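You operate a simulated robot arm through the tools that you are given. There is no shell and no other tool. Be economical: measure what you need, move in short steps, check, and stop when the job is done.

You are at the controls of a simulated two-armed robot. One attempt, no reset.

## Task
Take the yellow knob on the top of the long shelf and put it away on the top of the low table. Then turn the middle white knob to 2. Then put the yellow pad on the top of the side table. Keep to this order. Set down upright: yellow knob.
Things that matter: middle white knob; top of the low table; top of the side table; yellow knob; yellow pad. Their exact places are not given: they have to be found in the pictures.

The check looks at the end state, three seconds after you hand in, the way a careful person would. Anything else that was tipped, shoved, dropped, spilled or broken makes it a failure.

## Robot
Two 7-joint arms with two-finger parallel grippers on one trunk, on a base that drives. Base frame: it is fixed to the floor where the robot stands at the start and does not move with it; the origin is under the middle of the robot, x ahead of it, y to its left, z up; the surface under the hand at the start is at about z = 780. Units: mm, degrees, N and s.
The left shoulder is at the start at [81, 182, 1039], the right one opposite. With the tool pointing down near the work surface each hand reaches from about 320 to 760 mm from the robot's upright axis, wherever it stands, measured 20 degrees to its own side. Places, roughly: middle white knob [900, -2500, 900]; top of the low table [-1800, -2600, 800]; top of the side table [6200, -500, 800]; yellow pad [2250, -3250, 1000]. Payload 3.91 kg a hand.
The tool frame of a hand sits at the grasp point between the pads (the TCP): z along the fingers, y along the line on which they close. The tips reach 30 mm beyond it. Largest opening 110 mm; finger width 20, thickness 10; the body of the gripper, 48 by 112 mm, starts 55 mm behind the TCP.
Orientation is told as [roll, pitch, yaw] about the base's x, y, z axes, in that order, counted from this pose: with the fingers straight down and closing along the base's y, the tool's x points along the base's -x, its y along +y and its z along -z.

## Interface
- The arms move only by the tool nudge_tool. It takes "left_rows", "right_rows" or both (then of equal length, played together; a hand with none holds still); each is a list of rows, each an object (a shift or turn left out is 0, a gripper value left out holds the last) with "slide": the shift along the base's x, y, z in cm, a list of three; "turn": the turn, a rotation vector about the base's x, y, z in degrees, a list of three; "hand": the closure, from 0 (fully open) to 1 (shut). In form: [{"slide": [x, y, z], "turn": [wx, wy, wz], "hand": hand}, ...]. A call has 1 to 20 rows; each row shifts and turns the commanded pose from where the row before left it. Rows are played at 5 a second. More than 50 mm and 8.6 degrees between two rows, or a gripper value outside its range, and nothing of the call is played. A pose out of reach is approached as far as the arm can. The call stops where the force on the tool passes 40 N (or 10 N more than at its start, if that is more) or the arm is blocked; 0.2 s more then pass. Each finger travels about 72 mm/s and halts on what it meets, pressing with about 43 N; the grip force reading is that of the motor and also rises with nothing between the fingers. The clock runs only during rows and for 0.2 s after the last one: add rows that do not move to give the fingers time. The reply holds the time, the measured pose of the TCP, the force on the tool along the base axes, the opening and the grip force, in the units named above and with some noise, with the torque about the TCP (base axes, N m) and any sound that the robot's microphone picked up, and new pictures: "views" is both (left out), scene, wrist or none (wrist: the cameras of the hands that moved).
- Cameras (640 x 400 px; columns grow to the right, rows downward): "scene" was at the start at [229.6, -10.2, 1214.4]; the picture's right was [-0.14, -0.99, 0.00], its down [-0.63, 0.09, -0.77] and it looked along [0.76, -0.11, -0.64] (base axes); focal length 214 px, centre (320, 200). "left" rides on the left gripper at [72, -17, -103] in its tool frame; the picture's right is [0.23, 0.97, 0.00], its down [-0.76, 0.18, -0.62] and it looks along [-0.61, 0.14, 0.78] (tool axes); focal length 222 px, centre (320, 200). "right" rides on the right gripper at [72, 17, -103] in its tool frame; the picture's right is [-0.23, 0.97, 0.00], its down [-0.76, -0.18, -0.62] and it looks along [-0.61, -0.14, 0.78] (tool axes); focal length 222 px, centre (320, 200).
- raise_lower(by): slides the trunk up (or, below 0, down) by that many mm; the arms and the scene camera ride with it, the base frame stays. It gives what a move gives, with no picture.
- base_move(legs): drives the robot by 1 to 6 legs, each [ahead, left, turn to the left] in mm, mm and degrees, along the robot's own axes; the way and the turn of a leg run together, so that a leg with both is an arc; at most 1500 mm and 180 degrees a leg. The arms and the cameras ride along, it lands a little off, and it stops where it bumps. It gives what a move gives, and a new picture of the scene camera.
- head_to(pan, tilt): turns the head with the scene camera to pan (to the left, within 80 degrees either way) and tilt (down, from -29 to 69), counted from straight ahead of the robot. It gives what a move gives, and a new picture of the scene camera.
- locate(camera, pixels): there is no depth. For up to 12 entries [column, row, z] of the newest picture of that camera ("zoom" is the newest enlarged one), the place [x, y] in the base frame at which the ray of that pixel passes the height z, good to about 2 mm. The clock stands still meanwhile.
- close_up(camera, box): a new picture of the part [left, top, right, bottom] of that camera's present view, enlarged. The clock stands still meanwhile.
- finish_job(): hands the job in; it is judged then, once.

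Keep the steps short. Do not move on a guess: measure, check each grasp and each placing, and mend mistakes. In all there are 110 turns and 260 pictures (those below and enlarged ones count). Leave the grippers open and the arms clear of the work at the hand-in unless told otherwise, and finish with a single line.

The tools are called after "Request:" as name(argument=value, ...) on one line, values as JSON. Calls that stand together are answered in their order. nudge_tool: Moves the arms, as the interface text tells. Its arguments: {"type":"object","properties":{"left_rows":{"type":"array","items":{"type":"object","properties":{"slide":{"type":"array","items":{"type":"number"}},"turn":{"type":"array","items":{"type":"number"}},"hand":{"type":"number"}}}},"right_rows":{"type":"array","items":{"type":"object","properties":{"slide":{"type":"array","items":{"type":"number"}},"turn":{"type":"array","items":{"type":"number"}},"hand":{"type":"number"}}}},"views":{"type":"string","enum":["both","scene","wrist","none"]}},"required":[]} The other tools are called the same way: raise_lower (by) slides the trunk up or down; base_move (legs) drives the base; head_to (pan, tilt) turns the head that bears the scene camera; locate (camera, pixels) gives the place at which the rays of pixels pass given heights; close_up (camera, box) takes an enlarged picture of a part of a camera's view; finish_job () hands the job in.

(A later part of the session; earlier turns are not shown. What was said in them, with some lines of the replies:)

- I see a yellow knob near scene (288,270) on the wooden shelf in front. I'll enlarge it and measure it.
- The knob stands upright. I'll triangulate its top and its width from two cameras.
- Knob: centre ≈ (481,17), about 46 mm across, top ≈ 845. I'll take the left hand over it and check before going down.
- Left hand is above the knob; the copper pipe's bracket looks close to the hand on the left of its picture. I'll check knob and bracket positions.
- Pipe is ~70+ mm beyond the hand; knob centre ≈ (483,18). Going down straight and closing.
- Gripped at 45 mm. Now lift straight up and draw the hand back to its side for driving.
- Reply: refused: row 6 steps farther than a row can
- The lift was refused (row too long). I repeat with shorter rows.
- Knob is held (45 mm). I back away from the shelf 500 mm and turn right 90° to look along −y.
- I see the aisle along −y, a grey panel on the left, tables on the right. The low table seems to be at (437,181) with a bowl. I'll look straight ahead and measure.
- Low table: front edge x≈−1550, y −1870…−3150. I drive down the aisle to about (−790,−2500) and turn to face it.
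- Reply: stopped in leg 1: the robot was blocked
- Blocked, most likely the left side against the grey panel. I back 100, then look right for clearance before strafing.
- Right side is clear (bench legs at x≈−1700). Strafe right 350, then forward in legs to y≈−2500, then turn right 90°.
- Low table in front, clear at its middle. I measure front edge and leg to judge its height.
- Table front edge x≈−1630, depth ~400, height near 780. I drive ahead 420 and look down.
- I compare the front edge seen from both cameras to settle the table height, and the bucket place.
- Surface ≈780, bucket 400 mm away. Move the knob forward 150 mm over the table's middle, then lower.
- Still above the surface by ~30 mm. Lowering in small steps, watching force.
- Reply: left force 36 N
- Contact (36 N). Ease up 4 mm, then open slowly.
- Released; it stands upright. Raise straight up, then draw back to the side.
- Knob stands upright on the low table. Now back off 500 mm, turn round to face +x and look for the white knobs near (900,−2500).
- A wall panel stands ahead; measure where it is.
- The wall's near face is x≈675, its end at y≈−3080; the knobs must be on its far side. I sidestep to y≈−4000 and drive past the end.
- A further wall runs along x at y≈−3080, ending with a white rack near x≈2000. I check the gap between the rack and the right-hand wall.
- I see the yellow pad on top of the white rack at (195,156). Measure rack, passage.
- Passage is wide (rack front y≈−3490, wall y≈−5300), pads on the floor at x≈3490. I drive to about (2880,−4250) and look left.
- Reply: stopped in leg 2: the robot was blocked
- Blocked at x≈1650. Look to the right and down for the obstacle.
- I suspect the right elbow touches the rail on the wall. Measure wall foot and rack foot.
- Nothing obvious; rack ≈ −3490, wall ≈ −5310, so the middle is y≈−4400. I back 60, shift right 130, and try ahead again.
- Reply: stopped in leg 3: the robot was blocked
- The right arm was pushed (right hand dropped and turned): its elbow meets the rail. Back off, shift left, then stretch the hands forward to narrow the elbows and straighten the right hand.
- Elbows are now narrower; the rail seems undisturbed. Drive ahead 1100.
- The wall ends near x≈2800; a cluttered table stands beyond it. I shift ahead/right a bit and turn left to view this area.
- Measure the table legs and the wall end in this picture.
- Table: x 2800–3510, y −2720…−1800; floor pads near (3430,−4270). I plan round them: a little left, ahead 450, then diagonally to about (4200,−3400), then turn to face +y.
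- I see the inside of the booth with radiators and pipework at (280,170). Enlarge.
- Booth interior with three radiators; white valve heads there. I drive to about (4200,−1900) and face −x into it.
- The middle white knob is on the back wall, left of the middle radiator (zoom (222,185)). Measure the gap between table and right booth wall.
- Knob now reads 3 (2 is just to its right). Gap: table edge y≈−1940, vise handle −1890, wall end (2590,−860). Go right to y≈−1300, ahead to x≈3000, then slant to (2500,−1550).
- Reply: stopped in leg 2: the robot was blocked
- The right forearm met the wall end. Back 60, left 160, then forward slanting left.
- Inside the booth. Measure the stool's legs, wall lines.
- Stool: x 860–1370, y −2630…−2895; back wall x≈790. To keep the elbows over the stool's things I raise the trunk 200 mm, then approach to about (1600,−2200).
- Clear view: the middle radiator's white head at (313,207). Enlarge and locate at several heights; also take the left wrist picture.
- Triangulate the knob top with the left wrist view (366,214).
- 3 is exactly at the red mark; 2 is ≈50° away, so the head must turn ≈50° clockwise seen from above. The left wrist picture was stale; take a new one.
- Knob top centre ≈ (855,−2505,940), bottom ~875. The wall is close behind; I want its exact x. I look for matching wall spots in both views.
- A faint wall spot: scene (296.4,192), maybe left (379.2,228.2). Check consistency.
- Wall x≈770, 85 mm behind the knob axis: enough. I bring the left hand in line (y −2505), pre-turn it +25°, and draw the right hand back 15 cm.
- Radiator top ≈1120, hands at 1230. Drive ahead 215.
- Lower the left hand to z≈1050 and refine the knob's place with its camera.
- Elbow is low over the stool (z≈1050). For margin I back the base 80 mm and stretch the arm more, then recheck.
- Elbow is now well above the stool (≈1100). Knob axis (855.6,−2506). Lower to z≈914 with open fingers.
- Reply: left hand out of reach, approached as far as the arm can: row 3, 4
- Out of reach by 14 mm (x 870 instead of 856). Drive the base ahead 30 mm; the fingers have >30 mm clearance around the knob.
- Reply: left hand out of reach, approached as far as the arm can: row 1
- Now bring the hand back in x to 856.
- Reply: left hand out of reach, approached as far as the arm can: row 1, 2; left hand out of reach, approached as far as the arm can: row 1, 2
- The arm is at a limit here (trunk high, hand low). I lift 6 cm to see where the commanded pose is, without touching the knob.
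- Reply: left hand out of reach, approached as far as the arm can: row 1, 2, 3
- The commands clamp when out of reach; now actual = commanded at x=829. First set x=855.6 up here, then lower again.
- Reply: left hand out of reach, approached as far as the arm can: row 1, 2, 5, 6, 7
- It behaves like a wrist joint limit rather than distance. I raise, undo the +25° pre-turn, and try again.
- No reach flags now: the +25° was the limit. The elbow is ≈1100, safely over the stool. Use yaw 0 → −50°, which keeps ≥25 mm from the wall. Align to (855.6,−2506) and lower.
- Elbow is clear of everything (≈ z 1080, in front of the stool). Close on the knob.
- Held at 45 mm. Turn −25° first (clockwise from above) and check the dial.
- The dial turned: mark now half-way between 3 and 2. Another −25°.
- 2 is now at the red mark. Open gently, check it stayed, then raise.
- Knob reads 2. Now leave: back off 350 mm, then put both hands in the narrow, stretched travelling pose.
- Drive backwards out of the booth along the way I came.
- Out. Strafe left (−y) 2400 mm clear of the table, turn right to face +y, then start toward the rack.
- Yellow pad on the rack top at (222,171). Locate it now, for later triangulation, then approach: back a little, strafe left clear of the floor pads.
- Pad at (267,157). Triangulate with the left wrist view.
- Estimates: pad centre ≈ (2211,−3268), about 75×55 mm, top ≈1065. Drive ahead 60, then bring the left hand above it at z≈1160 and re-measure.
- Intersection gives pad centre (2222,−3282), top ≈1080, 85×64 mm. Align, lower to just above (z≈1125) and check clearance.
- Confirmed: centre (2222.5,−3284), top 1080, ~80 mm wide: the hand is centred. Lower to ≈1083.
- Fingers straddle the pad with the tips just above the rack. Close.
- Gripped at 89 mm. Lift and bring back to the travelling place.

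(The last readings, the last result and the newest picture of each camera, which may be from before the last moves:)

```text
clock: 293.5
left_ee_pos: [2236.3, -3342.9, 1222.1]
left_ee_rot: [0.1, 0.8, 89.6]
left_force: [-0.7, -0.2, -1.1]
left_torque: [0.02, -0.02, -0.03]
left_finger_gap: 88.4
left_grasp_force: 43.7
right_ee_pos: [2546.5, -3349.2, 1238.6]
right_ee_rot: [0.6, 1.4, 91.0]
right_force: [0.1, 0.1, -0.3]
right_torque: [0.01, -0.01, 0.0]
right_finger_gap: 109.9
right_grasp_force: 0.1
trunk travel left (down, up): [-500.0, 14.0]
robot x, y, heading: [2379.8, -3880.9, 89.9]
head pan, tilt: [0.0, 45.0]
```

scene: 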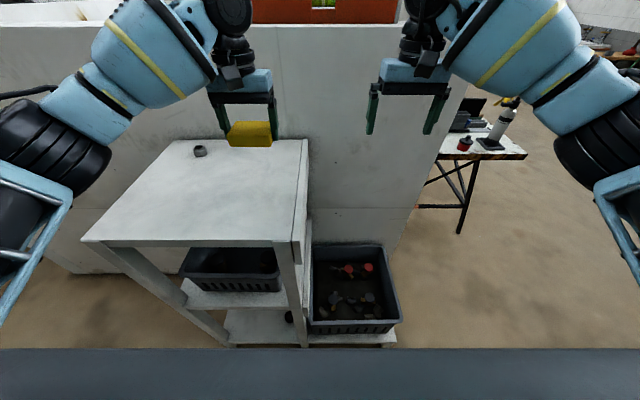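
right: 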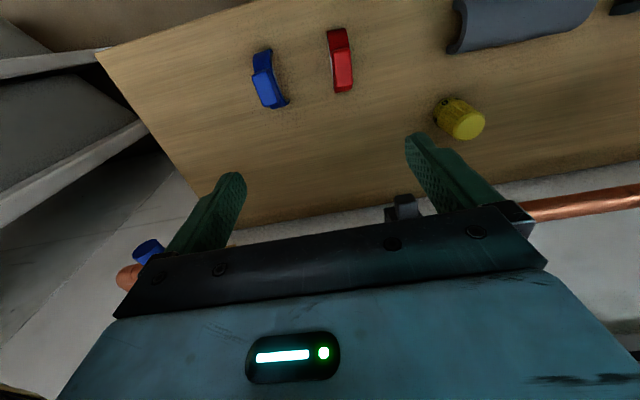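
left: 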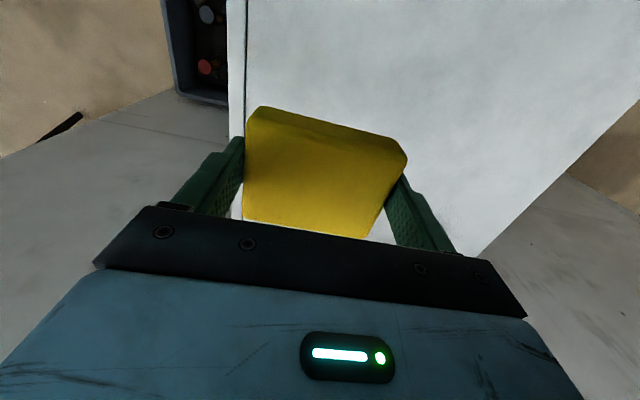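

Pad held (88 mm). Drive back out: right past the floor pads to x≈4280, ahead to y≈−2270, then turn right to face +x and look for the side table at (6200,−500).

Request:
base_move(legs=[[110, -500, 0], [0, -1400, 0], [1500, 0, 0], [800, 0, 0], [0, 0, -60]])

Request:
head_to(pan=0, tilt=20)

```text
clock: 324.1
left_ee_pos: [4685.6, -1066.9, 1222.0]
left_ee_rot: [0.1, 0.8, 29.8]
left_force: [-0.1, -0.6, -0.4]
left_torque: [0.02, 0.0, -0.02]
left_finger_gap: 88.5
left_grasp_force: 42.8
right_ee_pos: [4834.6, -1338.5, 1240.6]
right_ee_rot: [0.6, 1.4, 31.1]
right_force: [-0.5, -0.8, 0.4]
right_torque: [-0.03, -0.01, 0.03]
right_finger_gap: 109.7
right_grasp_force: 0.1
trunk travel left (down, up): [-500.0, 14.0]
robot x, y, heading: [4291.8, -1462.5, 30.4]
head pan, tilt: [0.0, 45.0]
```

scene: 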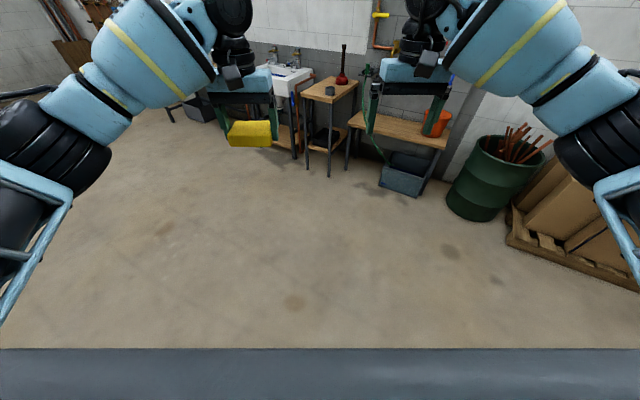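

```text
clock: 325.0
left_ee_pos: [4683.9, -1066.6, 1222.7]
left_ee_rot: [0.0, 0.8, 29.7]
left_force: [0.1, 0.0, -0.9]
left_torque: [-0.01, 0.02, -0.05]
left_finger_gap: 88.7
left_grasp_force: 43.3
right_ee_pos: [4833.9, -1337.9, 1239.1]
right_ee_rot: [0.6, 1.4, 31.2]
right_force: [1.2, 0.0, 0.0]
right_torque: [0.0, -0.01, 0.03]
right_finger_gap: 109.9
right_grasp_force: 0.1
trunk travel left (down, up): [-500.0, 14.0]
robot x, y, heading: [4293.5, -1465.7, 30.2]
head pan, tilt: [0.0, 20.0]
```

scene: 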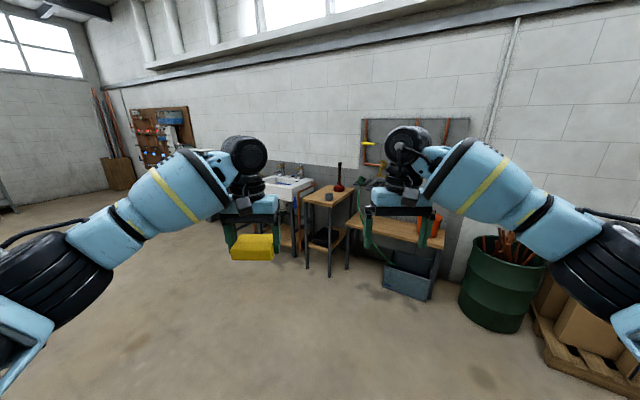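

The small table with a plunger at (333,195) matches (6200,−500). Enlarge and measure.

Request:
close_up(camera="scene", box=[272, 150, 432, 250])

Request:
locate(camera="scene", pixels=[[303, 202, 800], [335, 207, 800], [356, 187, 800], [322, 186, 800], [330, 276, 0], [308, 267, 0], [347, 268, 0], [339, 186, 800], [297, 256, 0], [405, 295, 0]])

```text
4.00 times, centred on (352, 200) of scene
```

zoom: 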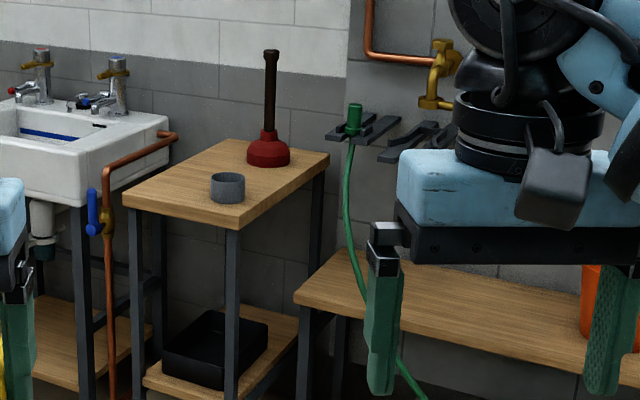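

```text
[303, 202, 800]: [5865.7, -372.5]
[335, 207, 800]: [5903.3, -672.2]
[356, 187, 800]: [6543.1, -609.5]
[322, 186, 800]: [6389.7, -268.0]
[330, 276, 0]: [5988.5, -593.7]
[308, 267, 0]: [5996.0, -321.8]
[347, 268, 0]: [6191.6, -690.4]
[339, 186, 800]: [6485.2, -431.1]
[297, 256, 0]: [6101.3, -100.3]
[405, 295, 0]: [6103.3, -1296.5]
```

Side table: front ≈ x 5960, y −320…−630, with a plunger and a grey cup on it. Face +x and approach to about (5200,−540).

Request:
base_move(legs=[[0, 0, -30.2], [900, 925, 0]])

Request:
head_to(pan=0, tilt=35)

Request:
close_up(camera="scene", box=[240, 110, 400, 210])

```text
clock: 335.0
left_ee_pos: [5754.4, -419.8, 1221.4]
left_ee_rot: [0.0, 0.8, -2.2]
left_force: [0.3, -0.3, 0.3]
left_torque: [-0.02, -0.04, 0.01]
left_finger_gap: 88.3
left_grasp_force: 42.6
right_ee_pos: [5737.2, -729.3, 1239.3]
right_ee_rot: [0.6, 1.4, -0.7]
right_force: [-0.4, 0.7, 0.6]
right_torque: [-0.02, 0.01, 0.0]
right_finger_gap: 110.3
right_grasp_force: 0.0
trunk travel left (down, up): [-500.0, 14.0]
robot x, y, heading: [5210.7, -550.7, -2.0]
head pan, tilt: [0.0, 20.0]
```

scene: 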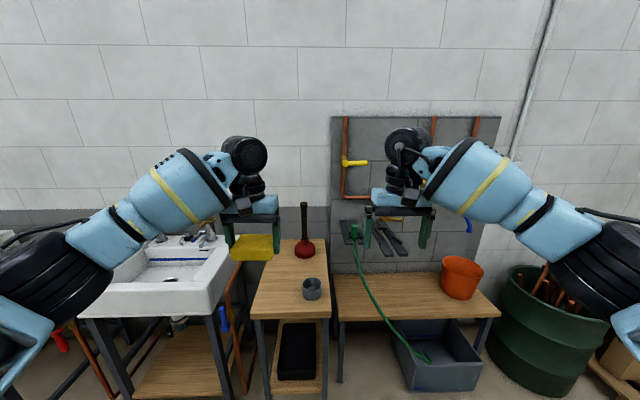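

```text
clock: 335.8
left_ee_pos: [5753.9, -419.1, 1222.2]
left_ee_rot: [0.1, 0.8, -2.1]
left_force: [0.6, 0.9, 0.5]
left_torque: [0.01, -0.02, 0.02]
left_finger_gap: 88.6
left_grasp_force: 42.8
right_ee_pos: [5738.5, -729.0, 1239.6]
right_ee_rot: [0.6, 1.4, -0.8]
right_force: [-0.9, -0.6, 0.3]
right_torque: [0.03, 0.0, -0.02]
right_finger_gap: 109.7
right_grasp_force: 0.0
trunk travel left (down, up): [-500.0, 14.0]
robot x, y, heading: [5210.3, -547.5, -1.8]
head pan, tilt: [0.0, 35.0]
```

scene: 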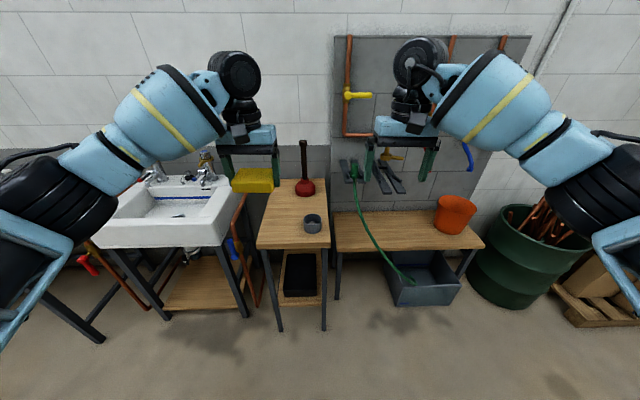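

```text
4.00 times, centred on (320, 160) of scene
```

zoom: 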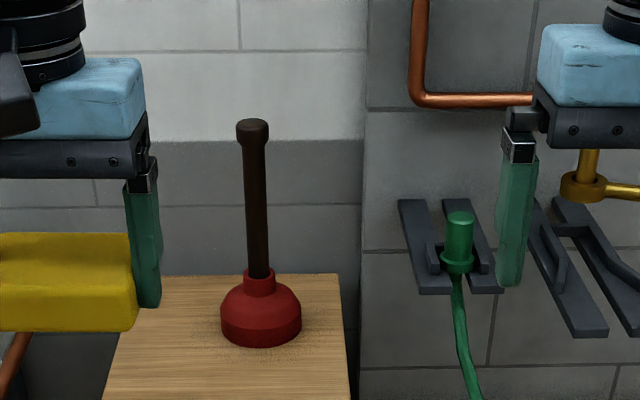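

Measure the table edges, cup and plunger (for z 770 and 800).

Request:
locate(camera="scene", pixels=[[257, 248, 770], [330, 246, 770], [257, 248, 800], [330, 246, 800], [322, 180, 770], [303, 231, 770], [321, 231, 770], [312, 214, 810], [305, 197, 770], [281, 332, 0], [324, 330, 0], [243, 318, 0]])

```text
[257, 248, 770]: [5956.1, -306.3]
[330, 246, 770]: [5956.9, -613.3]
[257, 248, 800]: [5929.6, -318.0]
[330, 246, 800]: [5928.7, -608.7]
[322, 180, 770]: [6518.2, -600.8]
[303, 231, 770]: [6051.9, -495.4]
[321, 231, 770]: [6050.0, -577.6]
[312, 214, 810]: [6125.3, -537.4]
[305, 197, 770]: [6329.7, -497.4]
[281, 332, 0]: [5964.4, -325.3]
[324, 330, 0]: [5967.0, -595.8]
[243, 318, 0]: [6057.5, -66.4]
```

Table top ≈775, y −310…−612; cup around (6095,−537), plunger (6330,−497). Free spot: (6080,−395). Lower the trunk 100 mm and drive ahead 265, straightening.

Request:
raise_lower(by=-100)

Request:
base_move(legs=[[0, 0, 1.9], [265, 0, 0]])

Request:
head_to(pan=0, tilt=45)

```text
clock: 337.1
left_ee_pos: [5754.5, -419.3, 1122.6]
left_ee_rot: [0.1, 0.7, -2.2]
left_force: [-0.6, 0.7, 0.8]
left_torque: [-0.01, 0.01, 0.02]
left_finger_gap: 88.4
left_grasp_force: 43.0
right_ee_pos: [5737.7, -729.3, 1141.7]
right_ee_rot: [0.6, 1.2, -0.8]
right_force: [-0.5, 0.4, 0.4]
right_torque: [-0.02, -0.03, 0.0]
right_finger_gap: 110.0
right_grasp_force: 0.0
trunk travel left (down, up): [-400.0, 114.0]
robot x, y, heading: [5213.9, -551.0, -1.9]
head pan, tilt: [0.0, 35.0]
```

```text
clock: 339.4
left_ee_pos: [6014.7, -396.7, 1122.6]
left_ee_rot: [0.2, 0.8, 0.0]
left_force: [-0.5, -0.3, -0.1]
left_torque: [-0.01, 0.02, -0.02]
left_finger_gap: 88.6
left_grasp_force: 43.0
right_ee_pos: [6009.4, -708.4, 1140.1]
right_ee_rot: [0.6, 1.5, 1.4]
right_force: [0.5, -0.2, 0.0]
right_torque: [-0.01, 0.01, 0.01]
right_finger_gap: 109.7
right_grasp_force: 0.0
trunk travel left (down, up): [-400.0, 114.0]
robot x, y, heading: [5472.5, -549.2, 0.5]
head pan, tilt: [0.0, 35.0]
```

scene: 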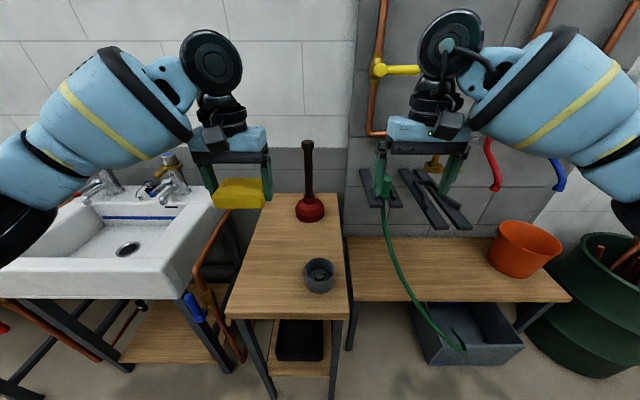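

```text
clock: 340.1
left_ee_pos: [6013.7, -397.5, 1122.7]
left_ee_rot: [0.1, 0.8, 0.0]
left_force: [-0.4, 0.3, 0.5]
left_torque: [0.01, 0.01, -0.01]
left_finger_gap: 88.7
left_grasp_force: 43.8
right_ee_pos: [6010.0, -707.6, 1139.5]
right_ee_rot: [0.5, 1.5, 1.4]
right_force: [0.3, 0.3, 1.1]
right_torque: [0.01, 0.0, 0.01]
right_finger_gap: 109.8
right_grasp_force: 0.0
trunk travel left (down, up): [-400.0, 114.0]
robot x, y, heading: [5478.7, -545.1, 0.1]
head pan, tilt: [0.0, 45.0]
```

scene: 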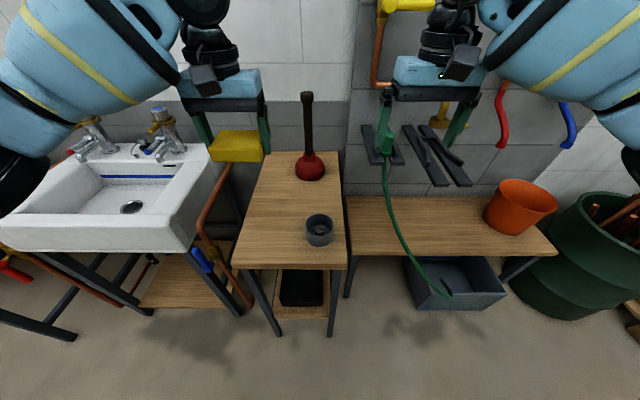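

Re-measure table and cup from here.

Request:
locate(camera="scene", pixels=[[232, 265, 775], [347, 265, 775], [258, 160, 775], [305, 235, 775], [333, 235, 775], [320, 246, 775], [319, 219, 815], [275, 225, 775], [253, 335, 0], [297, 175, 775]])

Request:
nudge_tool(left_rows=[{"slide": [2, 0, -3]}, {"slide": [2, 0, -3]}, {"slide": [2, 0, -3]}, {"slide": [0, 0, -3]}, {}])

```text
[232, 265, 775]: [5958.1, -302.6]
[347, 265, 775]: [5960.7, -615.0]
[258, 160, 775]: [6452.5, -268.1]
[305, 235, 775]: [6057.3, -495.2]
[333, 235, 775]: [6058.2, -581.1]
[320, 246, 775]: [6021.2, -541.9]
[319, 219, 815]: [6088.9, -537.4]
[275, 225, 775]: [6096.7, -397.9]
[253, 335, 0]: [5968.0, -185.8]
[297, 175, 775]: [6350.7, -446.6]
```

```text
clock: 341.3
left_ee_pos: [6074.6, -398.7, 1002.2]
left_ee_rot: [0.2, 0.8, 0.0]
left_force: [-0.4, 0.1, -0.3]
left_torque: [-0.04, 0.01, -0.01]
left_finger_gap: 88.6
left_grasp_force: 42.9
right_ee_pos: [6010.0, -708.3, 1138.8]
right_ee_rot: [0.6, 1.4, 1.5]
right_force: [-0.4, -0.4, 0.4]
right_torque: [0.01, -0.03, 0.03]
right_finger_gap: 109.8
right_grasp_force: 0.1
trunk travel left (down, up): [-400.0, 114.0]
robot x, y, heading: [5473.6, -551.6, 0.4]
head pan, tilt: [0.0, 45.0]
```

scene: 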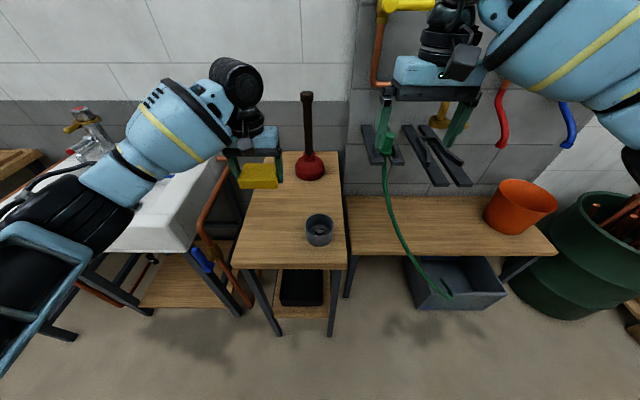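
left: 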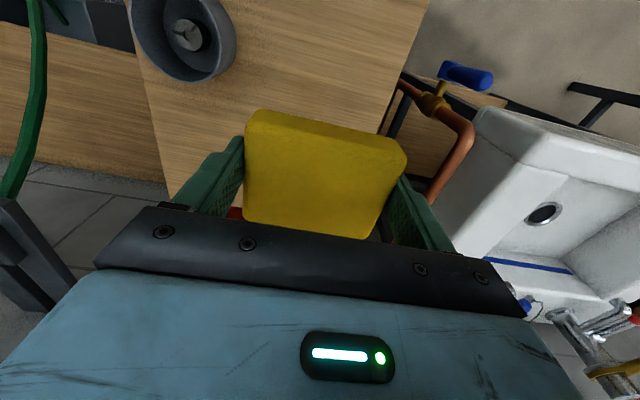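

The spot is free. Lower to z≈880 and check the elbow over the sink.

Request:
nudge_tool(left_rows=[{"slide": [0, 0, -3]}, {"slide": [0, 0, -3]}, {"slide": [0, 0, -3]}, {"slide": [0, 0, -3]}, {}])

Request:
close_up(camera="scene", box=[40, 100, 360, 300])

```text
clock: 342.5
left_ee_pos: [6073.6, -399.4, 882.1]
left_ee_rot: [0.1, 0.8, 0.0]
left_force: [-0.3, 0.8, 0.8]
left_torque: [0.02, -0.01, 0.04]
left_finger_gap: 88.7
left_grasp_force: 43.2
right_ee_pos: [6010.2, -707.6, 1140.0]
right_ee_rot: [0.5, 1.4, 1.4]
right_force: [0.8, -0.2, 0.0]
right_torque: [-0.03, -0.01, 0.03]
right_finger_gap: 109.9
right_grasp_force: 0.0
trunk travel left (down, up): [-400.0, 114.0]
robot x, y, heading: [5475.8, -545.9, 0.5]
head pan, tilt: [0.0, 45.0]
```

scene: 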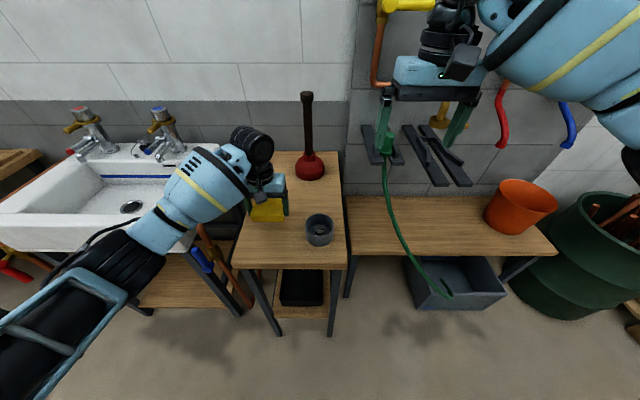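
left: 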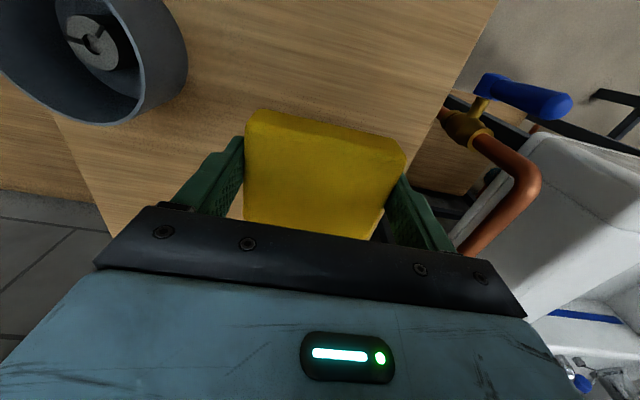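

```text
2.00 times, centred on (200, 200) of scene
```

zoom: 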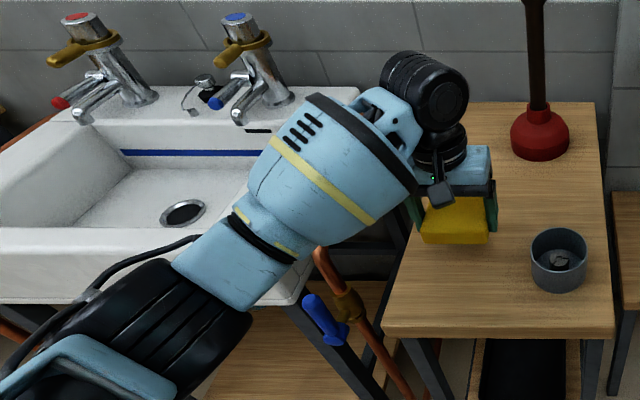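

Elbow stays in front of and above the sink. Lower on to ≈825, then finely.

Request:
nudge_tool(left_rows=[{"slide": [0, 0, -2]}, {"slide": [0, 0, -2]}, {"slide": [0, 0, -1.5]}, {"slide": [0, 0, -0.6]}, {}])

Request:
close_up(camera="scene", box=[200, 170, 360, 270])

```text
clock: 343.6
left_ee_pos: [6077.2, -397.7, 829.9]
left_ee_rot: [-0.1, 0.0, 0.0]
left_force: [-7.9, 0.1, 16.7]
left_torque: [0.22, 0.21, 0.03]
left_finger_gap: 88.7
left_grasp_force: 43.0
right_ee_pos: [6009.5, -707.8, 1139.3]
right_ee_rot: [0.6, 1.3, 1.4]
right_force: [0.6, -0.2, 0.0]
right_torque: [-0.02, -0.01, 0.0]
right_finger_gap: 110.0
right_grasp_force: 0.0
trunk travel left (down, up): [-400.0, 114.0]
robot x, y, heading: [5477.9, -547.7, 0.3]
head pan, tilt: [0.0, 45.0]
stopped in row 5 (left hand): the force on the tool passed its limit at 42 N (the readings are from after the stop); the commanded pose is now the measured one
```

scene: 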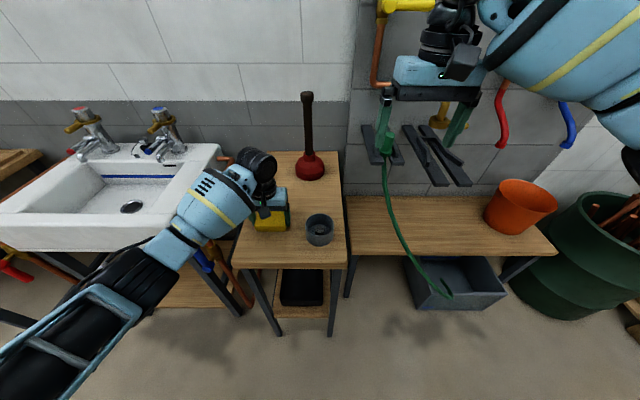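
left: 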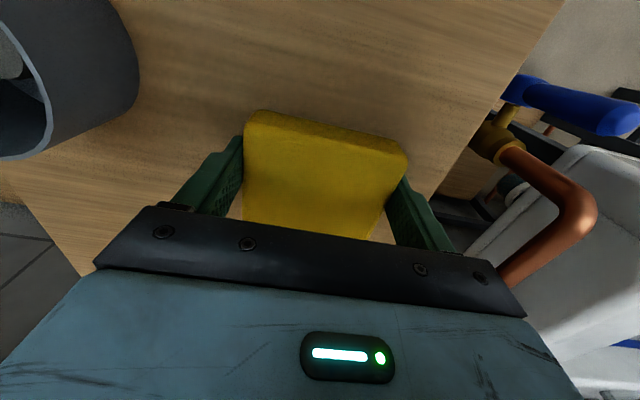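

```text
4.00 times, centred on (280, 220) of scene
```

zoom: 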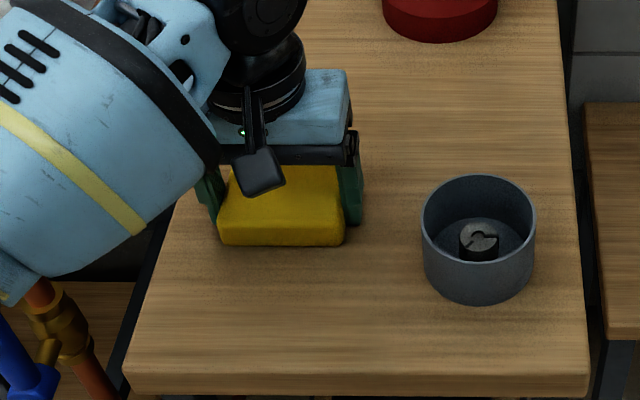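

Contact made (42 N); the pad rests on the table. Ease up 2 mm and open slowly.

Request:
nudge_tool(left_rows=[{"slide": [0, 0, 0.2]}, {"hand": 0.4}, {"hand": 0.18}, {"hand": 0.1}, {"hand": 0.04}, {}])

Request:
close_up(camera="scene", box=[200, 170, 360, 270])

```text
clock: 345.0
left_ee_pos: [6077.3, -396.4, 830.9]
left_ee_rot: [0.2, 0.2, 0.1]
left_force: [-3.4, 0.1, 14.5]
left_torque: [-0.99, -0.02, -0.46]
left_finger_gap: 104.8
left_grasp_force: 0.4
right_ee_pos: [6008.5, -710.4, 1140.6]
right_ee_rot: [0.6, 1.3, 1.4]
right_force: [0.4, -0.3, 0.2]
right_torque: [0.02, 0.06, 0.01]
right_finger_gap: 110.1
right_grasp_force: 0.0
trunk travel left (down, up): [-400.0, 114.0]
robot x, y, heading: [5476.7, -545.3, 0.5]
head pan, tilt: [0.0, 45.0]
```

scene: 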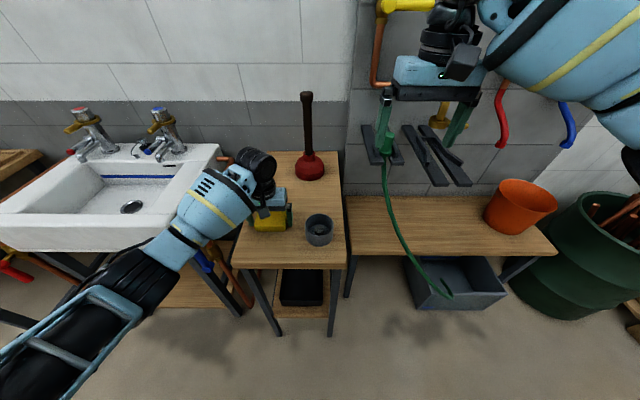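
left: 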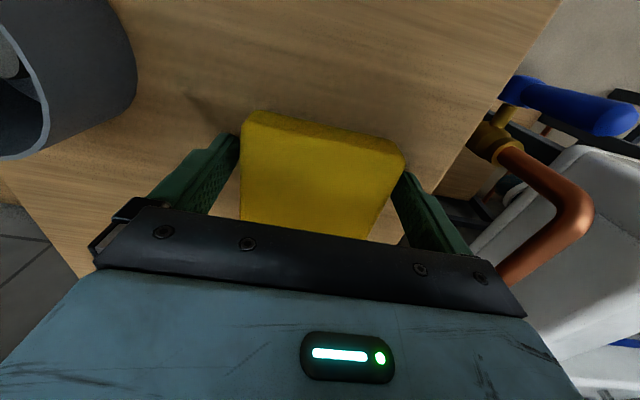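

```text
4.00 times, centred on (280, 220) of scene
```

zoom: 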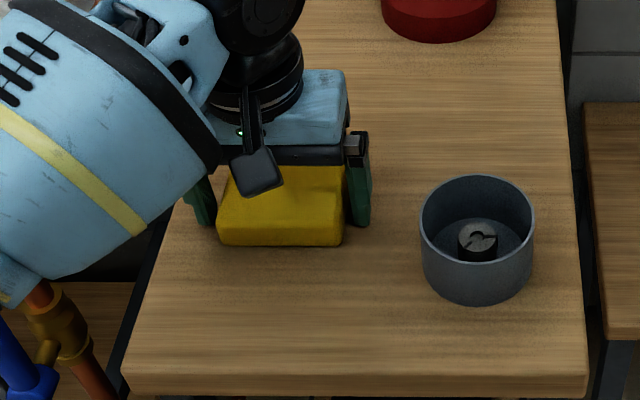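

Released; the pad lies flat, the finger tips seem to rest on the top. Raise straight up.

Request:
nudge_tool(left_rows=[{"slide": [0, 0, 0.5]}, {"slide": [0, 0, 0.5], "hand": 0}, {"slide": [0, 0, 2]}, {"slide": [0, 0, 3]}, {"slide": [0, 0, 4]}, {"slide": [0, 0, 4]}, {"slide": [0, 0, 4]}, {"slide": [0, 0, 4]}, {"slide": [0, 0, 4]}, {}])

Request:
close_up(camera="scene", box=[200, 130, 392, 250])

```text
clock: 347.2
left_ee_pos: [6078.5, -399.6, 1090.1]
left_ee_rot: [0.0, 0.1, 0.0]
left_force: [-0.1, -0.3, 0.3]
left_torque: [0.01, 0.01, 0.01]
left_finger_gap: 109.8
left_grasp_force: 0.1
right_ee_pos: [6010.5, -706.6, 1139.4]
right_ee_rot: [0.5, 1.4, 1.4]
right_force: [0.9, 0.0, 0.6]
right_torque: [-0.02, 0.01, 0.03]
right_finger_gap: 109.9
right_grasp_force: 0.0
trunk travel left (down, up): [-400.0, 114.0]
robot x, y, heading: [5476.6, -549.6, 0.5]
head pan, tilt: [0.0, 45.0]
```

scene: 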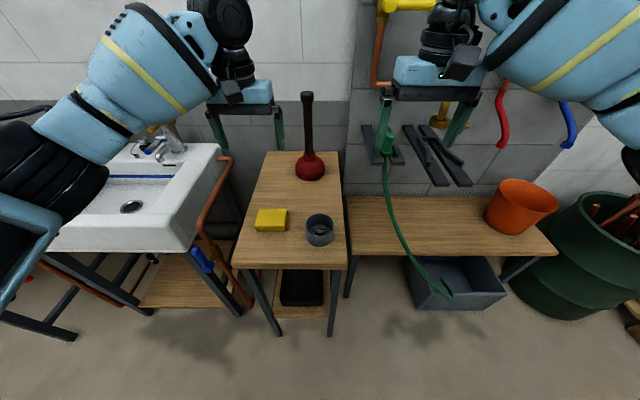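
left: 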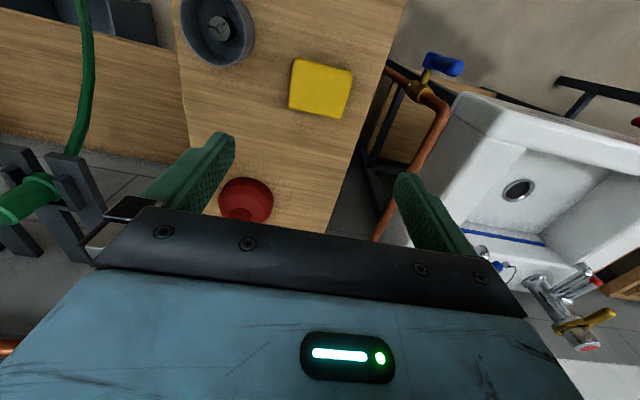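

```text
3.33 times, centred on (296, 190) of scene
```

zoom: 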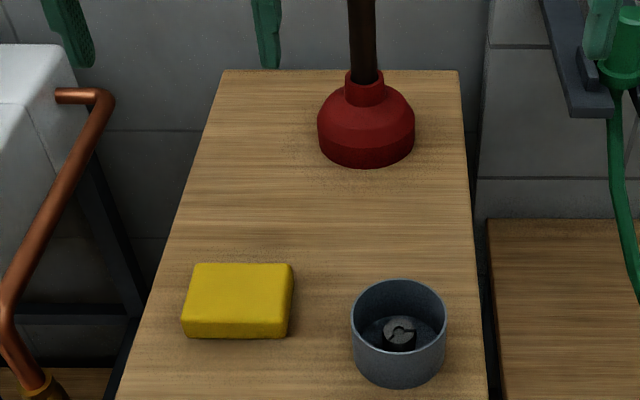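

The pad lies on the side table, nothing else disturbed. Back away clear of it.

Request:
base_move(legs=[[-450, 0, 0]])

```text
clock: 350.0
left_ee_pos: [5626.9, -403.9, 1090.4]
left_ee_rot: [0.1, 0.2, -0.1]
left_force: [-0.1, 0.0, 0.4]
left_torque: [0.04, 0.01, -0.01]
left_finger_gap: 110.2
left_grasp_force: 0.0
right_ee_pos: [5559.7, -711.9, 1139.8]
right_ee_rot: [0.6, 1.4, 1.2]
right_force: [-0.8, -0.3, 0.0]
right_torque: [-0.01, -0.01, 0.03]
right_finger_gap: 109.7
right_grasp_force: 0.1
trunk travel left (down, up): [-400.0, 114.0]
robot x, y, heading: [5026.4, -547.0, 0.3]
head pan, tilt: [0.0, 45.0]
```

scene: 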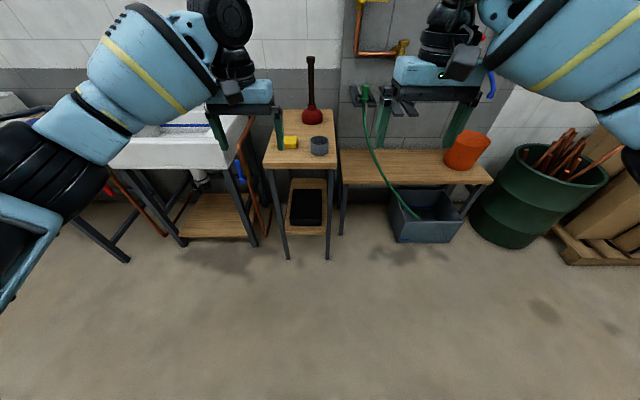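

All three steps are done, the hands are open and clear; handing in.

Request:
finish_job()

```text
The job is handed in.
```

The yellow knob stands upright on the low table, the middle white knob reads 2, and the yellow pad lies on the side table, done in that order; the base or an arm bumped a panel, a wall rail and a wall end while driving, with no damage seen.
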